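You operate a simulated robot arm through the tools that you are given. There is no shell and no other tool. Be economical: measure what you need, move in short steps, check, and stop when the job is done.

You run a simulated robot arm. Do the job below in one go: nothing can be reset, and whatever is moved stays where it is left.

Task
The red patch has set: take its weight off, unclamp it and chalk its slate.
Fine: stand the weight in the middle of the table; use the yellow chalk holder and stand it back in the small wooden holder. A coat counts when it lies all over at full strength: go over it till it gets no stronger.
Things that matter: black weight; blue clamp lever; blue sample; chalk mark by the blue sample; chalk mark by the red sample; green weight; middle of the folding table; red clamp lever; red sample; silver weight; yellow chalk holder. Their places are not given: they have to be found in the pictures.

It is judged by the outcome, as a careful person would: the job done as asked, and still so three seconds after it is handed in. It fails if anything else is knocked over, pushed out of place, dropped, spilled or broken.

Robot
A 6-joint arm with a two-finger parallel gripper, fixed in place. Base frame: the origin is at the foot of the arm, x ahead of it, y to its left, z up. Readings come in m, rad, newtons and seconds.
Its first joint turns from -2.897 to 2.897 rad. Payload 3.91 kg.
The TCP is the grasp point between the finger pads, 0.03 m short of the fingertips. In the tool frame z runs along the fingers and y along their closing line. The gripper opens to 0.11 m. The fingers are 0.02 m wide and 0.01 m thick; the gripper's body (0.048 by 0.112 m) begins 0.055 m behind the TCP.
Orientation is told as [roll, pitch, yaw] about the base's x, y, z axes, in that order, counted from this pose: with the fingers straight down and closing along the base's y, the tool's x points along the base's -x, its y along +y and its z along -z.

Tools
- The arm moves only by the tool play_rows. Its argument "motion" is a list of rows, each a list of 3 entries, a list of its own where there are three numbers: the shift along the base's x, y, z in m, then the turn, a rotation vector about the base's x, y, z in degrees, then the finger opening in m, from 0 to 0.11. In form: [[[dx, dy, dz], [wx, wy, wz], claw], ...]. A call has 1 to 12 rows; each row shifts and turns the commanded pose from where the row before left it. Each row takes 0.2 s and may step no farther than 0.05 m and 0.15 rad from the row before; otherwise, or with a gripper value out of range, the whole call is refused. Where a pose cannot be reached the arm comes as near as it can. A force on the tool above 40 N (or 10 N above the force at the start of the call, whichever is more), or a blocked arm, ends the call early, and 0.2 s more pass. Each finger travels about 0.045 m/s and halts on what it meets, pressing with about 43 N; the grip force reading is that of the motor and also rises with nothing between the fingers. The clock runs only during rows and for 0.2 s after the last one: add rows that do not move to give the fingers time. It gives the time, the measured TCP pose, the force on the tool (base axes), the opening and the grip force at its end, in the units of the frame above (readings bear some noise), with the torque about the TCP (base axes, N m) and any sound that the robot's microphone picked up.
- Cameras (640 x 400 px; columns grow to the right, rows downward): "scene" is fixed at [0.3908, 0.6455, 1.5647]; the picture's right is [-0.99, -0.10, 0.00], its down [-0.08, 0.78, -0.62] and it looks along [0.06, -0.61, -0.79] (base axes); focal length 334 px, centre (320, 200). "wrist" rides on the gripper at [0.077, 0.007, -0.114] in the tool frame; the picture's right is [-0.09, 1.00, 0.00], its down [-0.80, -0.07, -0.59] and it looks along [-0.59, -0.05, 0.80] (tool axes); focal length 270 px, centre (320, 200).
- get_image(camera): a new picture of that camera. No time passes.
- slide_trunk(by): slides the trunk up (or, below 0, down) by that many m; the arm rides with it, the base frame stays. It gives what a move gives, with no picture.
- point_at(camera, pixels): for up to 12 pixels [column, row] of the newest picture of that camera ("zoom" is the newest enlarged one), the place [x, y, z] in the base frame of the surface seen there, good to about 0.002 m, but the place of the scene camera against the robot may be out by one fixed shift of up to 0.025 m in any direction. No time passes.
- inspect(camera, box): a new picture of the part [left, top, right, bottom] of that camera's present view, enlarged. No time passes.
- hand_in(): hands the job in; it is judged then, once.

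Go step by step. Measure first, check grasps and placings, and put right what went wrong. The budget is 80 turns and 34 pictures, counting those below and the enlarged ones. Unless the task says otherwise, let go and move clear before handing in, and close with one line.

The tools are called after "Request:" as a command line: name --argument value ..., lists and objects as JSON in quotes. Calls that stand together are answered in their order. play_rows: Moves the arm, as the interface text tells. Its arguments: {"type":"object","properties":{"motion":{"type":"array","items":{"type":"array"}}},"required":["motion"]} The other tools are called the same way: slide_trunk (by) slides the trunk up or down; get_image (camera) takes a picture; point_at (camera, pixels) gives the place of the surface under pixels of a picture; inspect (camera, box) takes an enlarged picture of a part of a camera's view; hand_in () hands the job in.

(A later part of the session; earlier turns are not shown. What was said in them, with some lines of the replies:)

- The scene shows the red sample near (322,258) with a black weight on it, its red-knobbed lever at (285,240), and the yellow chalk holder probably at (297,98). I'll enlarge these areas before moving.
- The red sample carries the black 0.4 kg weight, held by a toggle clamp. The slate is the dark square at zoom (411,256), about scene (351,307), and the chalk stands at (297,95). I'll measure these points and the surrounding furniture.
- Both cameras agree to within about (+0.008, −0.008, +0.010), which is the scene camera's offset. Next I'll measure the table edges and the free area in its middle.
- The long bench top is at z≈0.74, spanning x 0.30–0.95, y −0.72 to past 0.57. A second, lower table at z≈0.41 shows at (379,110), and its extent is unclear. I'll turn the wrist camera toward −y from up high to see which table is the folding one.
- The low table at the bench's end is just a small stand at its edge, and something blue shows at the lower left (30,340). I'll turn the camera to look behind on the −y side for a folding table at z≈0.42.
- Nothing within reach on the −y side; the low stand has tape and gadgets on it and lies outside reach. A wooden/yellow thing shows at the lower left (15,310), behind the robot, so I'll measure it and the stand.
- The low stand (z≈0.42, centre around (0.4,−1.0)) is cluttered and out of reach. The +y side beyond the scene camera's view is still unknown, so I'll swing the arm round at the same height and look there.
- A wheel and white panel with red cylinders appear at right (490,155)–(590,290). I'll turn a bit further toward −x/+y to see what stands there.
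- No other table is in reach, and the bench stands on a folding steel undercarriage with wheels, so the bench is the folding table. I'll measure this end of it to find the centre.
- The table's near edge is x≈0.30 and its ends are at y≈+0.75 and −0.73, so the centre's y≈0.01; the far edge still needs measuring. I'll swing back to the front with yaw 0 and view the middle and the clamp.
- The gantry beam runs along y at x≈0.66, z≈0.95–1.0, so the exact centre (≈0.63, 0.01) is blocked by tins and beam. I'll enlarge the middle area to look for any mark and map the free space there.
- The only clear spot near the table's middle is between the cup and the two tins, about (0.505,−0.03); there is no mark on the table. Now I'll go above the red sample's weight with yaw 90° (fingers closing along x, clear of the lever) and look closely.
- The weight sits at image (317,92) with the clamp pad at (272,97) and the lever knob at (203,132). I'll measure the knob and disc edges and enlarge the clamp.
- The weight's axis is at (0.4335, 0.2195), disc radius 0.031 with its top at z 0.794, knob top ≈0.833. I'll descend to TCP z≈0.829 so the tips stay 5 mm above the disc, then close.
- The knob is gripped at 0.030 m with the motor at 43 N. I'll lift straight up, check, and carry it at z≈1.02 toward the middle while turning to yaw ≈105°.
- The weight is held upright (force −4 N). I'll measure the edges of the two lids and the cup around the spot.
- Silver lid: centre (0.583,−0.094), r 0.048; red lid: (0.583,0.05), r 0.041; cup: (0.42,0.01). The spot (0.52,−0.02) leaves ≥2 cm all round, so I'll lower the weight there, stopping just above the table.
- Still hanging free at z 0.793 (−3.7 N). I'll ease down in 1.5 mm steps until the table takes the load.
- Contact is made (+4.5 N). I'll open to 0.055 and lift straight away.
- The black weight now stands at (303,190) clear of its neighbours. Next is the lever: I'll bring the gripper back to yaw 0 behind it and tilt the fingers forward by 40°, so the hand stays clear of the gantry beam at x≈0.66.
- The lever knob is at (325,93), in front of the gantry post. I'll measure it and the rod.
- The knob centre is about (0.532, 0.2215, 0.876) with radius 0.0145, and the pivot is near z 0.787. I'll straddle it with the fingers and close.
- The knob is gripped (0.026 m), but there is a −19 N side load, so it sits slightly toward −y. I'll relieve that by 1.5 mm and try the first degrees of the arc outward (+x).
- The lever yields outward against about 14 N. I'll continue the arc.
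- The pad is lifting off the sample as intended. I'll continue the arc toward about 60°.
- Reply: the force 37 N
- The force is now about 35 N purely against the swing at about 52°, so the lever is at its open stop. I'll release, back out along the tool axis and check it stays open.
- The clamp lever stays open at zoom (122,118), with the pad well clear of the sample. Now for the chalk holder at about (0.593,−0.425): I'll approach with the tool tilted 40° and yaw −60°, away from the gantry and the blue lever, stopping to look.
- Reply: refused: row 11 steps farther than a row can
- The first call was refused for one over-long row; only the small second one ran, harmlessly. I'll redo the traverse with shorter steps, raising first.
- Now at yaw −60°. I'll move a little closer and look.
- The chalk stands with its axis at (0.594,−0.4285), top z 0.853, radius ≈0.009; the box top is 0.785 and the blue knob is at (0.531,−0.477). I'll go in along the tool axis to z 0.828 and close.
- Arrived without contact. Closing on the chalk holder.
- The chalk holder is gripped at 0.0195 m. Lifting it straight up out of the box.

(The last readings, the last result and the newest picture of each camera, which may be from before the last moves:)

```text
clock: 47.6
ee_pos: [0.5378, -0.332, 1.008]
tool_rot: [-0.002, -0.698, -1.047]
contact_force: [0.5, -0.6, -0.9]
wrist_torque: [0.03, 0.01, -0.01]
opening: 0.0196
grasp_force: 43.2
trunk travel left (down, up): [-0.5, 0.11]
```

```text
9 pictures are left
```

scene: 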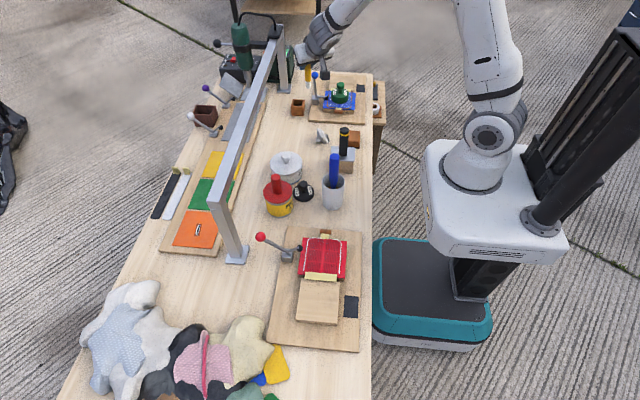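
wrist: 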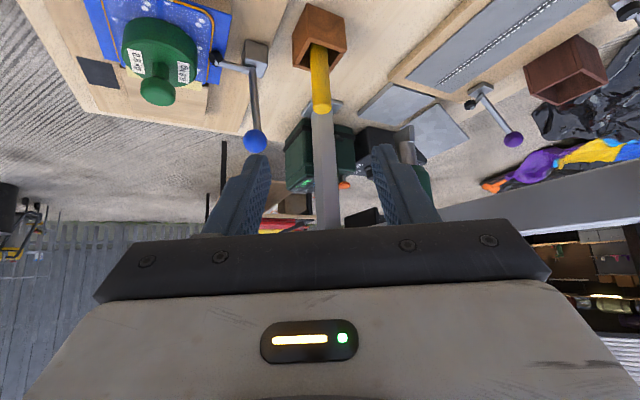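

The chalk is out and in hand. I'll carry it high (z≈1.05), keeping at x≈0.52 past the blue pen in the cup, while turning the yaw back.

Request:
play_rows --motion '[[[0, 0.01, 0.042], [0, 0, 0], 0.0], [[-0.002, 0.043, 0], [0, 0, 6], 0.0], [[-0.002, 0.043, 0], [0, 0, 6], 0.0], [[-0.002, 0.043, 0], [0, 0, 6], 0.0], [[-0.002, 0.043, 0], [0, 0, 6], 0.0], [[-0.002, 0.043, 0], [0, 0, 6], 0.0], [[-0.002, 0.043, 0], [0, 0, 6], 0.0], [[-0.002, 0.043, 0], [0, 0, 6], 0.0], [[-0.002, 0.043, 0], [0, 0, 6], 0.0], [[-0.002, 0.043, 0], [0, 0, 6], 0.0], [[-0.002, 0.043, 0], [0, 0, 6], 0.0], [[-0.02, 0.04, 0], [0, 0, 0], 0.0]]'

Request:
play_rows --motion '[[[-0.03, 0.03, 0], [0, 0, 0], 0.0], [[-0.03, 0.03, 0], [0, 0, 0], 0.0], [[-0.03, 0.03, -0.02], [0, 0, 0], 0.0], [[-0.03, 0.03, -0.02], [0, 0, 0], 0.0], [[-0.01, 0.03, -0.03], [0, 0, 0], 0.0], [[0, 0, -0.03], [0, 0, 0], 0.0], [[0, 0, 0], [0, 0, 0], 0.0]]'

Request:
get_image --camera "wrist"

```text
clock: 50.2
ee_pos: [0.4989, 0.1494, 1.0505]
tool_rot: [0.001, -0.697, 0.002]
contact_force: [1.0, 0.5, 0.1]
wrist_torque: [0.01, 0.0, 0.01]
opening: 0.0192
grasp_force: 43.0
trunk travel left (down, up): [-0.5, 0.11]
```

```text
clock: 51.8
ee_pos: [0.3675, 0.2991, 0.9513]
tool_rot: [0.0, -0.698, 0.0]
contact_force: [-0.8, 0.4, -0.3]
wrist_torque: [0.01, -0.03, 0.03]
opening: 0.0194
grasp_force: 43.2
trunk travel left (down, up): [-0.5, 0.11]
```

```text
8 pictures are left
```

wrist: 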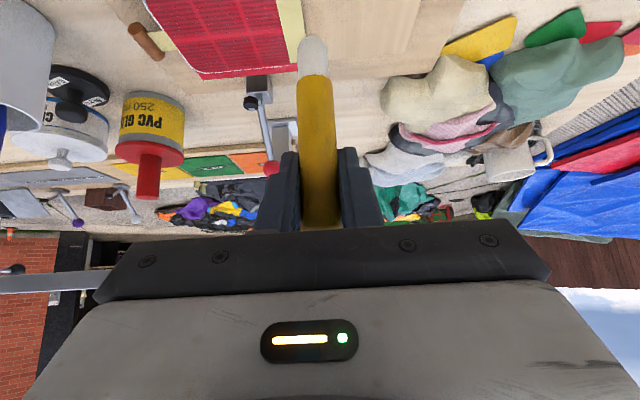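

The white chalk tip shows at (313,45) below the yellow holder; the slate is out of view behind. I'll measure the tip.

Request:
point_at --camera "wrist" --pixels '[[313, 40], [313, 48], [306, 55], [320, 55], [315, 72], [318, 150], [313, 37]]'

Request:
point_at --camera "scene" --pixels '[[345, 297], [358, 297], [358, 318], [345, 318], [351, 307]]'

```text
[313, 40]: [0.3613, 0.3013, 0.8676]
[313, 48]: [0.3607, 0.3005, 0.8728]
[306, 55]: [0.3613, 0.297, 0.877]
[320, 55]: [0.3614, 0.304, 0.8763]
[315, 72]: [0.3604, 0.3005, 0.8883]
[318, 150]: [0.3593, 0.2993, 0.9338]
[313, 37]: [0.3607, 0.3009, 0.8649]
```

```text
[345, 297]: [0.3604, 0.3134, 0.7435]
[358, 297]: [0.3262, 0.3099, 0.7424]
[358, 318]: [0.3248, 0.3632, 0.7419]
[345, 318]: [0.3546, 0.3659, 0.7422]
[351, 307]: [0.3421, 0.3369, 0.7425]
```

Tip bottom is 0.087 below the TCP and right under it. The slate spans about x 0.334–0.371, y 0.313–0.368, z 0.7535. I'll move over its centre and come down to just above it.

Request:
play_rows --motion '[[[-0.0155, 0.0399, 0], [0, 0, 0], 0.0], [[0, 0, -0.04], [0, 0, 0], 0.0], [[0, 0, -0.04], [0, 0, 0], 0.0], [[0, 0, -0.02], [0, 0, 0], 0.0], [[0, 0, -0.006], [0, 0, 0], 0.0], [[0, 0, 0], [0, 0, 0], 0.0]]'

Request:
inspect --camera "scene" --box '[320, 275, 384, 335]'

```text
clock: 53.2
ee_pos: [0.3521, 0.3367, 0.8436]
tool_rot: [0.0, -0.697, 0.001]
contact_force: [0.4, 0.1, -0.8]
wrist_torque: [0.02, -0.04, 0.01]
opening: 0.0196
grasp_force: 43.1
trunk travel left (down, up): [-0.5, 0.11]
```

```text
6.67 times, centred on (352, 305) of scene
```

zoom: 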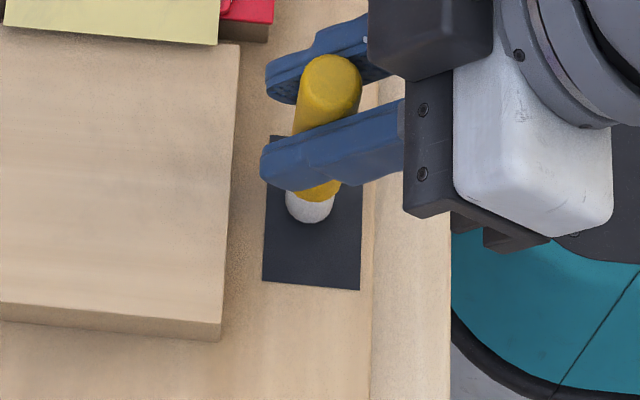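

The tip is centred over the slate in the enlarged view; slate is x 0.332–0.370, y 0.311–0.367. Creeping down to contact.

Request:
play_rows --motion '[[[0, 0, -0.002], [0, 0, 0], 0.0], [[0, 0, -0.001], [0, 0, 0], 0.0], [[0, 0, -0.001], [0, 0, 0], 0.0], [[0, 0, 0], [0, 0, 0], 0.0]]'

```text
clock: 54.2
ee_pos: [0.3527, 0.3377, 0.8405]
tool_rot: [0.002, -0.699, 0.0]
contact_force: [0.8, -1.2, 8.6]
wrist_torque: [-0.12, -0.01, -0.01]
opening: 0.0197
grasp_force: 42.7
trunk travel left (down, up): [-0.5, 0.11]
```

Contact at 8.6 N. Now I'll rub a raster over the slate, lines along y spaced 5.5 mm.

Request:
play_rows --motion '[[[-0.0175, -0.024, 0], [0, 0, 0], 0.0], [[0, 0.025, 0], [0, 0, 0], 0.0], [[0, 0.0255, 0], [0, 0, 0], 0.0], [[0.0055, 0, 0], [0, 0, 0], 0.0], [[0, -0.025, 0], [0, 0, 0], 0.0], [[0, -0.0255, 0], [0, 0, 0], 0.0], [[0.0055, 0, 0], [0, 0, 0], 0.0], [[0, 0.025, 0], [0, 0, 0], 0.0], [[0, 0.0255, 0], [0, 0, 0], 0.0], [[0.0055, 0, 0], [0, 0, 0], 0.0], [[0, -0.025, 0], [0, 0, 0], 0.0], [[0, -0.0255, 0], [0, 0, 0], 0.0]]'

Request:
play_rows --motion '[[[0.0055, 0, 0], [0, 0, 0], 0.0], [[0, 0.025, 0], [0, 0, 0], 0.0], [[0, 0.0255, 0], [0, 0, 0], 0.0], [[0.0055, 0, 0], [0, 0, 0], 0.0], [[0, -0.025, 0], [0, 0, 0], 0.0], [[0, -0.0255, 0], [0, 0, 0], 0.0], [[0.0055, 0, 0], [0, 0, 0], 0.0], [[0, 0.025, 0], [0, 0, 0], 0.0], [[0, 0.0255, 0], [0, 0, 0], 0.0], [[0, 0, 0], [0, 0, 0], 0.0]]'

Request:
inspect --camera "scene" --box '[320, 275, 384, 335]'

```text
clock: 56.8
ee_pos: [0.353, 0.3141, 0.8406]
tool_rot: [-0.002, -0.698, 0.0]
contact_force: [1.0, 0.3, 8.2]
wrist_torque: [0.03, -0.08, -0.02]
opening: 0.0197
grasp_force: 42.9
trunk travel left (down, up): [-0.5, 0.11]
```

```text
clock: 59.0
ee_pos: [0.3679, 0.3652, 0.8401]
tool_rot: [0.001, -0.698, -0.001]
contact_force: [-0.3, -2.1, 4.9]
wrist_torque: [-0.17, -0.02, 0.01]
opening: 0.0197
grasp_force: 43.6
trunk travel left (down, up): [-0.5, 0.11]
```

```text
6.67 times, centred on (352, 305) of scene
```

zoom: 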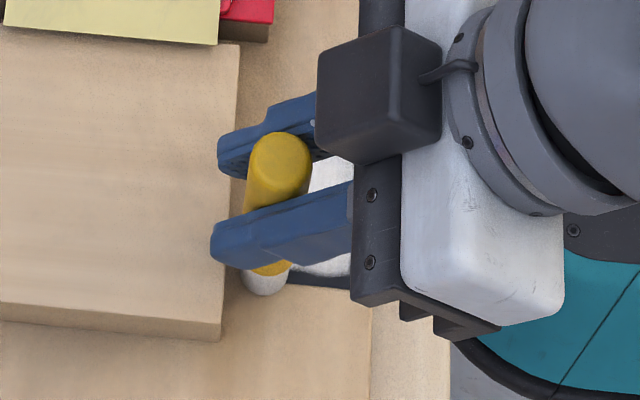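

The coat goes on white, but a dark strip remains at the high‑y end (zoom rows 272–288) since line ends were cut short by lag. The second pass is across, lines along x from y 0.3665 down to 0.3125, with a hold at the ends.

Request:
play_rows --motion '[[[0, 0.0015, -0.0003], [0, 0, 0], 0.0], [[-0.0345, 0, 0], [0, 0, 0], 0.0], [[0, 0, 0], [0, 0, 0], 0.0], [[0.0345, 0, 0], [0, 0, 0], 0.0], [[0, -0.0054, 0], [0, 0, 0], 0.0], [[-0.0345, 0, 0], [0, 0, 0], 0.0], [[0, -0.0054, 0], [0, 0, 0], 0.0], [[0.0345, 0, 0], [0, 0, 0], 0.0], [[0, -0.0054, 0], [0, 0, 0], 0.0], [[-0.0345, 0, 0], [0, 0, 0], 0.0], [[0, -0.0054, 0], [0, 0, 0], 0.0], [[0.0345, 0, 0], [0, 0, 0], 0.0]]'

Request:
play_rows --motion '[[[0, -0.0054, 0], [0, 0, 0], 0.0], [[-0.0345, 0, 0], [0, 0, 0], 0.0], [[0, -0.0054, 0], [0, 0, 0], 0.0], [[0.0345, 0, 0], [0, 0, 0], 0.0], [[0, -0.0054, 0], [0, 0, 0], 0.0], [[-0.0345, 0, 0], [0, 0, 0], 0.0], [[0, -0.0054, 0], [0, 0, 0], 0.0], [[0.0345, 0, 0], [0, 0, 0], 0.0], [[0, -0.0054, 0], [0, 0, 0], 0.0], [[-0.0345, 0, 0], [0, 0, 0], 0.0], [[0, -0.0054, 0], [0, 0, 0], 0.0], [[0.0345, 0, 0], [0, 0, 0], 0.0]]'

```text
clock: 61.6
ee_pos: [0.3706, 0.3453, 0.8409]
tool_rot: [0.001, -0.699, 0.0]
contact_force: [1.6, -0.8, 8.9]
wrist_torque: [-0.09, -0.28, 0.02]
opening: 0.0194
grasp_force: 42.7
trunk travel left (down, up): [-0.5, 0.11]
```

```text
clock: 64.2
ee_pos: [0.3707, 0.3123, 0.8412]
tool_rot: [0.001, -0.698, -0.001]
contact_force: [0.9, -0.8, 5.2]
wrist_torque: [-0.06, -0.19, 0.0]
opening: 0.0197
grasp_force: 42.9
trunk travel left (down, up): [-0.5, 0.11]
```

Second pass done with 5–9 N contact. I'll lift and draw back to see the slate.

Request:
play_rows --motion '[[[0, 0, 0.03], [0, 0, 0], 0.0], [[0, 0, 0.04], [0, 0, 0], 0.0], [[-0.03, -0.035, 0], [0, 0, 0], 0.0], [[-0.03, -0.035, 0], [0, 0, 0], 0.0], [[0, -0.04, 0], [0, 0, 0], 0.0], [[0, 0, 0], [0, 0, 0], 0.0]]'

Request:
inspect --camera "scene" --box '[320, 275, 384, 335]'

```text
clock: 65.6
ee_pos: [0.3314, 0.2579, 0.9086]
tool_rot: [-0.001, -0.699, 0.0]
contact_force: [0.5, 0.0, -0.4]
wrist_torque: [-0.02, 0.02, 0.01]
opening: 0.0197
grasp_force: 42.9
out of reach, approached as far as the arm can: row 4, 5
trunk travel left (down, up): [-0.5, 0.11]
```

```text
6.67 times, centred on (352, 305) of scene
```

zoom: 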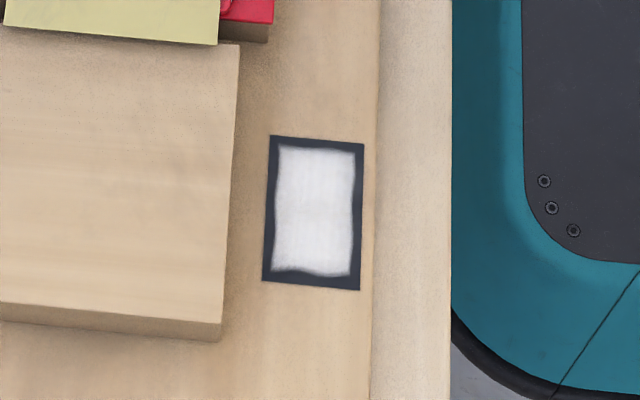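

The inner field is white with an even, soft dark frame all round, and my tip swept over that frame, so it's the mark's own margin. To be sure it is at full strength I'll make one more pass and compare; first back over the slate.

Request:
play_rows --motion '[[[0.02, 0.03, 0], [0, 0, 0], 0.0], [[0.01, 0.04, 0], [0, 0, 0], 0.0], [[0, 0, 0], [0, 0, 0], 0.0]]'

```text
clock: 66.4
ee_pos: [0.3641, 0.328, 0.9093]
tool_rot: [0.0, -0.699, 0.0]
contact_force: [0.1, 1.0, -0.3]
wrist_torque: [0.02, -0.02, -0.01]
opening: 0.0195
grasp_force: 43.2
trunk travel left (down, up): [-0.5, 0.11]
```

Now lowering at the slate's corner (0.334, 0.314) until contact again.

Request:
play_rows --motion '[[[-0.03, -0.014, -0.03], [0, 0, 0], 0.0], [[0, 0, -0.03], [0, 0, 0], 0.0], [[0, 0, -0.007], [0, 0, 0], 0.0], [[0, 0, -0.0022], [0, 0, 0], 0.0], [[0, 0, 0], [0, 0, 0], 0.0]]'

```text
clock: 67.6
ee_pos: [0.3353, 0.3157, 0.8404]
tool_rot: [-0.009, -0.697, 0.003]
contact_force: [0.1, 0.4, 1.9]
wrist_torque: [0.0, 0.0, -0.02]
opening: 0.0196
grasp_force: 43.1
trunk travel left (down, up): [-0.5, 0.11]
```

Light contact (1.9 N); I'll press a touch more and run the third pass, slower.

Request:
play_rows --motion '[[[0, -0.001, -0.0008], [0, 0, 0], 0.0], [[0, 0.025, 0], [0, 0, 0], 0.0], [[0, 0.025, 0], [0, 0, 0], 0.0], [[0, 0, 0], [0, 0, 0], 0.0], [[0.0055, 0, 0], [0, 0, 0], 0.0], [[0, -0.025, 0], [0, 0, 0], 0.0], [[0, -0.025, 0], [0, 0, 0], 0.0], [[0, 0, 0], [0, 0, 0], 0.0], [[0.0055, 0, 0], [0, 0, 0], 0.0], [[0, 0.025, 0], [0, 0, 0], 0.0], [[0, 0.025, 0], [0, 0, 0], 0.0], [[0.0055, 0, 0], [0, 0, 0], 0.0]]'

Request:
play_rows --motion '[[[0, -0.025, 0], [0, 0, 0], 0.0], [[0, -0.025, 0], [0, 0, 0], 0.0], [[0.0055, 0, 0], [0, 0, 0], 0.0], [[0, 0.025, 0], [0, 0, 0], 0.0], [[0, 0.025, 0], [0, 0, 0], 0.0], [[0.0055, 0, 0], [0, 0, 0], 0.0], [[0, -0.025, 0], [0, 0, 0], 0.0], [[0, -0.025, 0], [0, 0, 0], 0.0], [[0.004, 0, 0], [0, 0, 0], 0.0], [[0, 0.025, 0], [0, 0, 0], 0.0], [[0, 0.025, 0], [0, 0, 0], 0.0], [[0, 0, 0], [0, 0, 0], 0.0]]'

Request:
play_rows --motion '[[[-0.033, 0, 0], [0, 0, 0], 0.0], [[0, -0.0083, 0], [0, 0, 0], 0.0], [[0.033, 0, 0], [0, 0, 0], 0.0], [[0, -0.0083, 0], [0, 0, 0], 0.0], [[-0.033, 0, 0], [0, 0, 0], 0.0], [[0, -0.0083, 0], [0, 0, 0], 0.0], [[0.033, 0, 0], [0, 0, 0], 0.0], [[0, -0.0083, 0], [0, 0, 0], 0.0], [[-0.033, 0, 0], [0, 0, 0], 0.0], [[0, -0.0083, 0], [0, 0, 0], 0.0], [[0.033, 0, 0], [0, 0, 0], 0.0], [[0, -0.0083, 0], [0, 0, 0], 0.0]]'

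```text
clock: 70.2
ee_pos: [0.3491, 0.365, 0.8392]
tool_rot: [0.001, -0.701, 0.0]
contact_force: [-5.5, -1.2, 19.0]
wrist_torque: [-0.04, 0.46, 0.0]
opening: 0.0194
grasp_force: 42.8
trunk travel left (down, up): [-0.5, 0.11]
```

```text
clock: 72.8
ee_pos: [0.3663, 0.3653, 0.8397]
tool_rot: [-0.002, -0.699, 0.001]
contact_force: [-0.3, 0.1, -0.6]
wrist_torque: [0.0, 0.02, 0.0]
opening: 0.0197
grasp_force: 42.9
trunk travel left (down, up): [-0.5, 0.11]
```

```text
clock: 75.4
ee_pos: [0.3648, 0.3153, 0.8395]
tool_rot: [0.001, -0.701, -0.003]
contact_force: [-0.6, 6.0, 16.9]
wrist_torque: [0.48, 0.02, 0.02]
opening: 0.0195
grasp_force: 43.0
trunk travel left (down, up): [-0.5, 0.11]
```

Third pass done. Lifting and drawing back to compare.

Request:
play_rows --motion '[[[0, 0, 0.03], [0, 0, 0], 0.0], [[0, 0, 0.04], [0, 0, 0], 0.0], [[0.0, -0.04, 0.02], [0, 0, 0], 0.0], [[0, -0.04, 0.02], [0, 0, 0], 0.0], [[0, -0.03, 0.02], [0, 0, 0], 0.0], [[0, 0, 0], [0, 0, 0], 0.0]]'

Request:
inspect --camera "scene" --box '[320, 275, 384, 335]'

```text
clock: 76.8
ee_pos: [0.379, 0.2202, 0.972]
tool_rot: [-0.001, -0.696, -0.002]
contact_force: [0.0, -0.2, 0.5]
wrist_torque: [0.0, 0.01, -0.03]
opening: 0.0197
grasp_force: 42.8
out of reach, approached as far as the arm can: row 5
trunk travel left (down, up): [-0.5, 0.11]
```

```text
6.67 times, centred on (352, 305) of scene
```

zoom: 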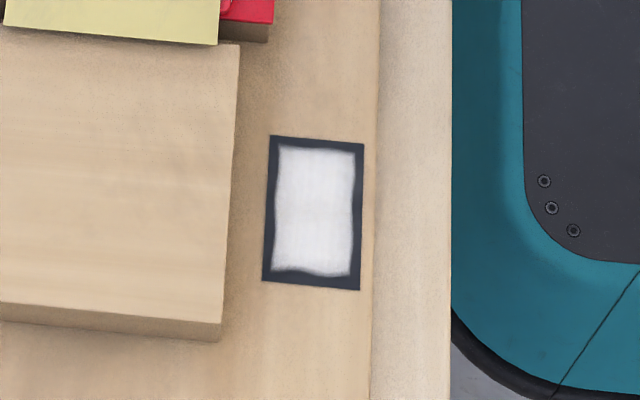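

The extent is unchanged and the corners look slightly whiter than before, so I'll go over it once more. Moving back over the corner, down to just above contact.

Request:
play_rows --motion '[[[0, 0.03, -0.02], [0, 0, 0], 0.0], [[0, 0.035, -0.02], [0, 0, 0], 0.0], [[-0.022, 0.029, -0.02], [0, 0, 0], 0.0], [[-0.022, 0, -0.035], [0, 0, 0], 0.0], [[0, 0, -0.03], [0, 0, 0], 0.0], [[0, 0, -0.005], [0, 0, 0], 0.0], [[0, 0, -0.002], [0, 0, 0], 0.0], [[0, 0, 0], [0, 0, 0], 0.0]]'

```text
clock: 78.6
ee_pos: [0.3349, 0.3155, 0.8431]
tool_rot: [-0.008, -0.696, 0.002]
contact_force: [-0.5, -0.4, -0.4]
wrist_torque: [0.03, -0.02, -0.02]
opening: 0.0199
grasp_force: 43.1
trunk travel left (down, up): [-0.5, 0.11]
```

Not touching yet at 0.843; easing down.

Request:
play_rows --motion '[[[0, 0, -0.002], [0, 0, 0], 0.0], [[0, 0, -0.001], [0, 0, 0], 0.0], [[0, 0, -0.0007], [0, 0, 0], 0.0], [[0, 0, 0], [0, 0, 0], 0.0]]'

```text
clock: 79.6
ee_pos: [0.3348, 0.315, 0.8408]
tool_rot: [-0.006, -0.697, 0.003]
contact_force: [0.5, 0.0, -0.1]
wrist_torque: [0.04, -0.02, 0.01]
opening: 0.0197
grasp_force: 42.4
out of reach, approached as far as the arm can: row 1
trunk travel left (down, up): [-0.5, 0.11]
```

The arm is at the inner edge of its reach here with this tilt ("out of reach" on row 1). I'll lift slightly and turn the hand 45° about the vertical chalk so the wrist sits farther out.

Request:
play_rows --motion '[[[0.005, 0.005, 0.03], [0, 0, 0], 0.0], [[0, 0, 0], [0, 0, -7.5], 0.0], [[0, 0, 0], [0, 0, -7.5], 0.0], [[0, 0, 0], [0, 0, -7.5], 0.0], [[0, 0, 0], [0, 0, -7.5], 0.0], [[0, 0, 0], [0, 0, -7.5], 0.0], [[0, 0, 0], [0, 0, -7.5], 0.0], [[-0.005, -0.005, -0.02], [0, 0, 0], 0.0], [[0, 0, -0.008], [0, 0, 0], 0.0], [[0, 0, 0], [0, 0, 0], 0.0]]'

```text
clock: 81.8
ee_pos: [0.3347, 0.3144, 0.8418]
tool_rot: [0.0, -0.697, -0.786]
contact_force: [-0.6, -0.7, 0.3]
wrist_torque: [-0.03, -0.01, 0.0]
opening: 0.0197
grasp_force: 42.6
trunk travel left (down, up): [-0.5, 0.11]
```

Orientation is exact again. Easing to contact.

Request:
play_rows --motion '[[[0, 0, -0.0015], [0, 0, 0], 0.0], [[0, 0, -0.001], [0, 0, 0], 0.0], [[0, 0, -0.0005], [0, 0, 0], 0.0], [[0, 0, 0], [0, 0, 0], 0.0]]'

```text
clock: 82.8
ee_pos: [0.335, 0.3143, 0.8391]
tool_rot: [0.0, -0.698, -0.785]
contact_force: [0.9, 0.5, 2.5]
wrist_torque: [-0.03, -0.08, -0.01]
opening: 0.0197
grasp_force: 42.7
trunk travel left (down, up): [-0.5, 0.11]
```

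Contact at 0.839 (2.5 N). I'll press 1 mm more and repeat the raster both ways.

Request:
play_rows --motion '[[[0, 0, -0.0008], [0, 0, 0], 0.0], [[0, 0.025, 0], [0, 0, 0], 0.0], [[0, 0.025, 0], [0, 0, 0], 0.0], [[0, 0, 0], [0, 0, 0], 0.0], [[0.0055, 0, 0], [0, 0, 0], 0.0], [[0, -0.025, 0], [0, 0, 0], 0.0], [[0, -0.025, 0], [0, 0, 0], 0.0], [[0, 0, 0], [0, 0, 0], 0.0], [[0.0055, 0, 0], [0, 0, 0], 0.0], [[0, 0.025, 0], [0, 0, 0], 0.0], [[0, 0.025, 0], [0, 0, 0], 0.0], [[0.0055, 0, 0], [0, 0, 0], 0.0]]'

Request:
play_rows --motion '[[[0, -0.025, 0], [0, 0, 0], 0.0], [[0, -0.025, 0], [0, 0, 0], 0.0], [[0.0055, 0, 0], [0, 0, 0], 0.0], [[0, 0.025, 0], [0, 0, 0], 0.0], [[0, 0.025, 0], [0, 0, 0], 0.0], [[0.0055, 0, 0], [0, 0, 0], 0.0], [[0, -0.025, 0], [0, 0, 0], 0.0], [[0, -0.025, 0], [0, 0, 0], 0.0], [[0.005, 0, 0], [0, 0, 0], 0.0], [[0, 0.025, 0], [0, 0, 0], 0.0], [[0, 0.025, 0], [0, 0, 0], 0.0], [[0, 0, 0], [0, 0, 0], 0.0]]'

Request:
play_rows --motion '[[[-0.0325, 0, 0], [0, 0, 0], 0.0], [[0, -0.0083, 0], [0, 0, 0], 0.0], [[0.0325, 0, 0], [0, 0, 0], 0.0], [[0, -0.0083, 0], [0, 0, 0], 0.0], [[-0.0325, 0, 0], [0, 0, 0], 0.0], [[0, -0.0083, 0], [0, 0, 0], 0.0], [[0.0325, 0, 0], [0, 0, 0], 0.0], [[0, -0.0083, 0], [0, 0, 0], 0.0], [[-0.0325, 0, 0], [0, 0, 0], 0.0], [[0, -0.0083, 0], [0, 0, 0], 0.0], [[0.0325, 0, 0], [0, 0, 0], 0.0], [[0, -0.0083, 0], [0, 0, 0], 0.0]]'

Request:
play_rows --motion '[[[-0.0325, 0, 0], [0, 0, 0], 0.0], [[0, 0, 0], [0, 0, 0], 0.0]]'

```text
clock: 85.4
ee_pos: [0.3501, 0.3655, 0.8388]
tool_rot: [0.002, -0.698, -0.785]
contact_force: [-1.4, 0.8, 7.7]
wrist_torque: [0.02, 0.07, -0.03]
opening: 0.0198
grasp_force: 43.3
trunk travel left (down, up): [-0.5, 0.11]
```

```text
clock: 88.0
ee_pos: [0.3668, 0.3636, 0.8389]
tool_rot: [0.002, -0.699, -0.786]
contact_force: [0.1, 0.2, -0.9]
wrist_torque: [-0.01, -0.01, -0.01]
opening: 0.0195
grasp_force: 42.9
trunk travel left (down, up): [-0.5, 0.11]
```

```text
clock: 90.6
ee_pos: [0.3658, 0.3139, 0.8387]
tool_rot: [0.003, -0.698, -0.787]
contact_force: [-0.4, 5.6, 15.9]
wrist_torque: [0.43, 0.01, 0.01]
opening: 0.0196
grasp_force: 43.5
trunk travel left (down, up): [-0.5, 0.11]
```

```text
clock: 91.2
ee_pos: [0.3338, 0.3145, 0.8377]
tool_rot: [-0.001, -0.697, -0.788]
contact_force: [0.1, 0.8, 19.7]
wrist_torque: [-0.04, -0.05, 0.01]
opening: 0.0198
grasp_force: 43.1
trunk travel left (down, up): [-0.5, 0.11]
```

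At the corner (0.367, 0.364) contact vanished in both passes, so I'll redo that strip (x 0.357–0.368) with about 1 mm more press.

Request:
play_rows --motion '[[[0.0, 0, 0.003], [0, 0, 0], 0.0], [[0.023, 0.025, 0], [0, 0, 0], 0.0], [[0, 0.025, 0], [0, 0, 0], 0.0], [[0, 0, -0.003], [0, 0, 0], 0.0], [[0, 0, -0.0005], [0, 0, 0], 0.0], [[0, 0, 0], [0, 0, 0], 0.0]]'

```text
clock: 92.6
ee_pos: [0.3566, 0.3642, 0.8379]
tool_rot: [0.0, -0.697, -0.786]
contact_force: [0.6, 1.0, 11.9]
wrist_torque: [0.07, -0.12, -0.01]
opening: 0.0194
grasp_force: 43.2
trunk travel left (down, up): [-0.5, 0.11]
```

Request:
play_rows --motion '[[[0, -0.025, 0], [0, 0, 0], 0.0], [[0, 0.025, 0], [0, 0, 0], 0.0], [[0.004, 0, 0], [0, 0, 0], 0.0], [[0, -0.025, 0], [0, 0, 0], 0.0], [[0, 0.025, 0], [0, 0, 0], 0.0], [[0.004, 0, 0], [0, 0, 0], 0.0], [[0, -0.025, 0], [0, 0, 0], 0.0], [[0, 0.025, 0], [0, 0, 0], 0.0], [[0.003, 0, 0], [0, 0, 0], 0.0], [[0, -0.025, 0], [0, 0, 0], 0.0], [[0, -0.024, 0], [0, 0, 0], 0.0], [[0, 0, 0], [0, 0, 0], 0.0]]'

Request:
play_rows --motion '[[[0, 0, 0.03], [0, 0, 0], 0.0], [[0, 0, 0.04], [0, 0, 0], 0.0], [[0.01, -0.04, 0.02], [0, 0, 0], 0.0], [[0.01, -0.04, 0.02], [0, 0, 0], 0.0], [[0.01, -0.04, 0.02], [0, 0, 0], 0.0], [[0.01, -0.04, 0.02], [0, 0, 0], 0.0], [[0, 0, 0], [0, 0, 0], 0.0]]'

Request:
inspect --camera "scene" --box '[320, 275, 384, 335]'

```text
clock: 95.2
ee_pos: [0.3686, 0.3149, 0.8383]
tool_rot: [-0.001, -0.698, -0.787]
contact_force: [-1.7, 0.3, 2.1]
wrist_torque: [0.0, 0.07, -0.02]
opening: 0.0197
grasp_force: 43.1
trunk travel left (down, up): [-0.5, 0.11]
```

```text
clock: 96.8
ee_pos: [0.4106, 0.1561, 0.9901]
tool_rot: [0.0, -0.699, -0.785]
contact_force: [-0.8, 0.1, -0.5]
wrist_torque: [0.05, -0.01, 0.01]
opening: 0.0195
grasp_force: 42.5
trunk travel left (down, up): [-0.5, 0.11]
```

```text
6.67 times, centred on (352, 305) of scene
```

zoom: 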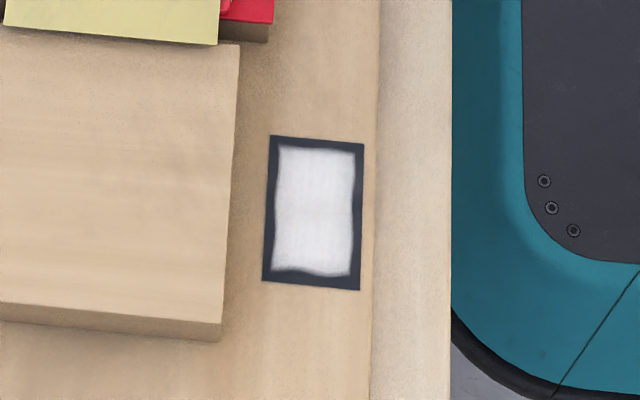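

The coat is identical to the previous view, so it has reached full strength. Now I'll carry the chalk back over the same high route, past the pen at x≈0.52.

Request:
play_rows --motion '[[[0.02, 0, 0.04], [0, 0, 0], 0.0], [[0.03, -0.01, 0.02], [0, 0, 0], 0.0], [[0.03, -0.015, 0], [0, 0, 0], 0.0], [[0.02, -0.04, 0], [0, 0, 0], 0.0], [[0.003, -0.047, 0], [0, 0, -2], 0.0], [[0.003, -0.047, 0], [0, 0, -2], 0.0], [[0.003, -0.047, 0], [0, 0, -2], 0.0], [[0.003, -0.047, 0], [0, 0, -2], 0.0], [[0.003, -0.047, 0], [0, 0, -2], 0.0], [[0.003, -0.047, 0], [0, 0, -2], 0.0], [[0.003, -0.047, 0], [0, 0, -2], 0.0], [[0.003, -0.047, 0], [0, 0, -1], 0.0]]'

```text
clock: 99.4
ee_pos: [0.5314, -0.2839, 1.0491]
tool_rot: [-0.001, -0.7, -1.047]
contact_force: [-0.3, 0.3, -0.4]
wrist_torque: [0.02, 0.0, -0.01]
opening: 0.0196
grasp_force: 43.0
trunk travel left (down, up): [-0.5, 0.11]
```

Good. Now to directly above the wooden holder at (0.594,−0.428), z 0.96.

Request:
play_rows --motion '[[[0.0155, -0.036, -0.0222], [0, 0, 0], 0.0], [[0.0155, -0.036, -0.0222], [0, 0, 0], 0.0], [[0.0155, -0.036, -0.0222], [0, 0, 0], 0.0], [[0.0155, -0.036, -0.0222], [0, 0, 0], 0.0], [[0, 0, 0], [0, 0, 0], 0.0]]'

Request:
get_image --camera "wrist"

```text
clock: 100.6
ee_pos: [0.5951, -0.4282, 0.959]
tool_rot: [-0.001, -0.697, -1.047]
contact_force: [0.1, -0.3, 0.3]
wrist_torque: [-0.01, 0.02, -0.03]
opening: 0.0196
grasp_force: 42.6
trunk travel left (down, up): [-0.5, 0.11]
```

```text
2 pictures are left
```

wrist: 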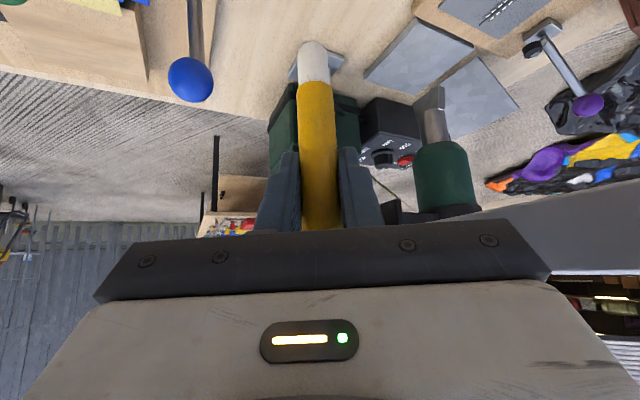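

The chalk hangs as before, tip at (313,45). I'll verify it's still vertical under the TCP before inserting.

Request:
point_at --camera "wrist" --pixels '[[313, 42], [313, 55], [314, 75], [316, 110], [318, 150], [319, 190]]'

```text
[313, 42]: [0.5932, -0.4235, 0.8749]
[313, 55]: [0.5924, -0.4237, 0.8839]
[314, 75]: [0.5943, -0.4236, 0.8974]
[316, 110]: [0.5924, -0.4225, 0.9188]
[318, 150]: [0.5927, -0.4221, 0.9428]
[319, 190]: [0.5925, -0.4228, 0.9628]
```

It's vertical, about 2 mm off in +x relative to where it stood. I'll correct that and lower it into the holder, stopping short of the floor.

Request:
play_rows --motion '[[[-0.002, 0.001, -0.03], [0, 0, 0], 0.0], [[0, 0, -0.03], [0, 0, 0], 0.0], [[0, 0, -0.03], [0, 0, 0], 0.0], [[0, 0, -0.02], [0, 0, 0], 0.0], [[0, 0, -0.015], [0, 0, 0], 0.0], [[0, 0, 0], [0, 0, 0], 0.0]]'

```text
clock: 102.0
ee_pos: [0.5932, -0.4267, 0.834]
tool_rot: [0.0, -0.697, -1.048]
contact_force: [-0.6, 0.5, -0.8]
wrist_torque: [0.0, -0.01, 0.02]
opening: 0.0199
grasp_force: 43.7
trunk travel left (down, up): [-0.5, 0.11]
```

Sliding in freely. Now creeping to the floor of the holder.

Request:
play_rows --motion '[[[0, 0, -0.003], [0, 0, 0], 0.0], [[0, 0, -0.002], [0, 0, 0], 0.0], [[0, 0, -0.001], [0, 0, 0], 0.0], [[0, 0, 0], [0, 0, 0], 0.0]]'

```text
clock: 103.0
ee_pos: [0.5924, -0.4275, 0.828]
tool_rot: [0.0, -0.697, -1.047]
contact_force: [-0.2, 0.3, -0.9]
wrist_torque: [0.01, 0.03, 0.0]
opening: 0.0196
grasp_force: 43.2
trunk travel left (down, up): [-0.5, 0.11]
```

Request:
play_rows --motion '[[[0, 0, -0.001], [0, 0, 0], 0.0], [[0, 0, -0.001], [0, 0, 0], 0.0], [[0, 0, 0], [0, 0, 0], 0.0]]'

```text
clock: 103.8
ee_pos: [0.5923, -0.4288, 0.8263]
tool_rot: [0.0, -0.698, -1.047]
contact_force: [-0.1, 0.0, 0.5]
wrist_torque: [-0.04, 0.01, -0.01]
opening: 0.0198
grasp_force: 43.1
trunk travel left (down, up): [-0.5, 0.11]
```

On the verge of contact; one more millimetre, then open to 0.05 and retreat along the tool axis.

Request:
play_rows --motion '[[[0, 0, -0.001], [0, 0, 0], 0.0], [[0, 0, 0], [0, 0, 0], 0.0]]'

```text
clock: 104.4
ee_pos: [0.5906, -0.4303, 0.8252]
tool_rot: [0.0, -0.699, -1.048]
contact_force: [0.9, 1.0, 5.1]
wrist_torque: [-0.02, -0.05, 0.0]
opening: 0.0197
grasp_force: 43.3
trunk travel left (down, up): [-0.5, 0.11]
```

The chalk stands on the holder's floor (5 N). Releasing and retreating.

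Request:
play_rows --motion '[[[0, 0, 0], [0, 0, 0], 0.045], [[0, 0, 0], [0, 0, 0], 0.05], [[0, 0, 0], [0, 0, 0], 0.05], [[-0.0067, 0.0113, 0.015], [0, 0, 0], 0.05], [[-0.0135, 0.0227, 0.0299], [0, 0, 0], 0.05], [[-0.0135, 0.0227, 0.0299], [0, 0, 0], 0.05], [[-0.0135, 0.0227, 0.0299], [0, 0, 0], 0.05], [[-0.0135, 0.0227, 0.0299], [0, 0, 0], 0.05], [[-0.02, 0.02, 0.03], [0, 0, 0], 0.05], [[-0.03, 0.03, 0.02], [0, 0, 0], 0.05], [[-0.03, 0.03, 0.0], [0, 0, 0], 0.05], [[0, 0, 0], [0, 0, 0], 0.05]]'

Request:
get_image --camera "scene"

```text
clock: 107.0
ee_pos: [0.4514, -0.2463, 1.0121]
tool_rot: [0.0, -0.698, -1.046]
contact_force: [-0.5, -0.2, 1.1]
wrist_torque: [-0.02, 0.02, -0.01]
opening: 0.0502
grasp_force: 0.1
trunk travel left (down, up): [-0.5, 0.11]
```

```text
1 pictures are left
```

scene: 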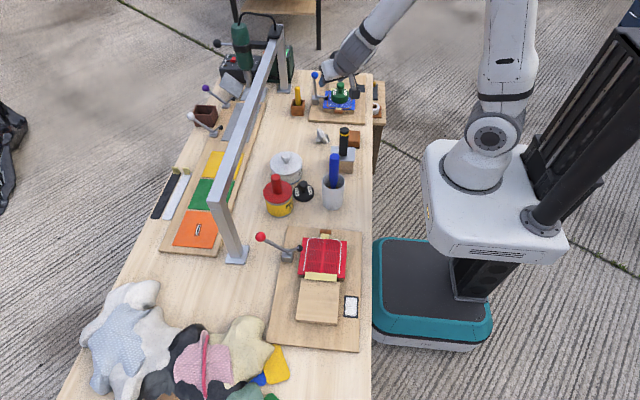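

The final view shows the chalk standing in its holder (297,97), the red lever open (262,238), the slate white (350,307) and the black weight upright at (303,190). The gripper is empty and clear, so I'm handing in.

Request:
hand_in

```text
The job is handed in.
```

The job is done and handed in: the black weight is off the red sample, the clamp is open, the slate is chalked to full strength and the yellow chalk holder is back in its wooden holder. The weight stands at the nearest clear spot, about 0.11 m short of the table's exact centre, because tins and the gantry block the centre itself.
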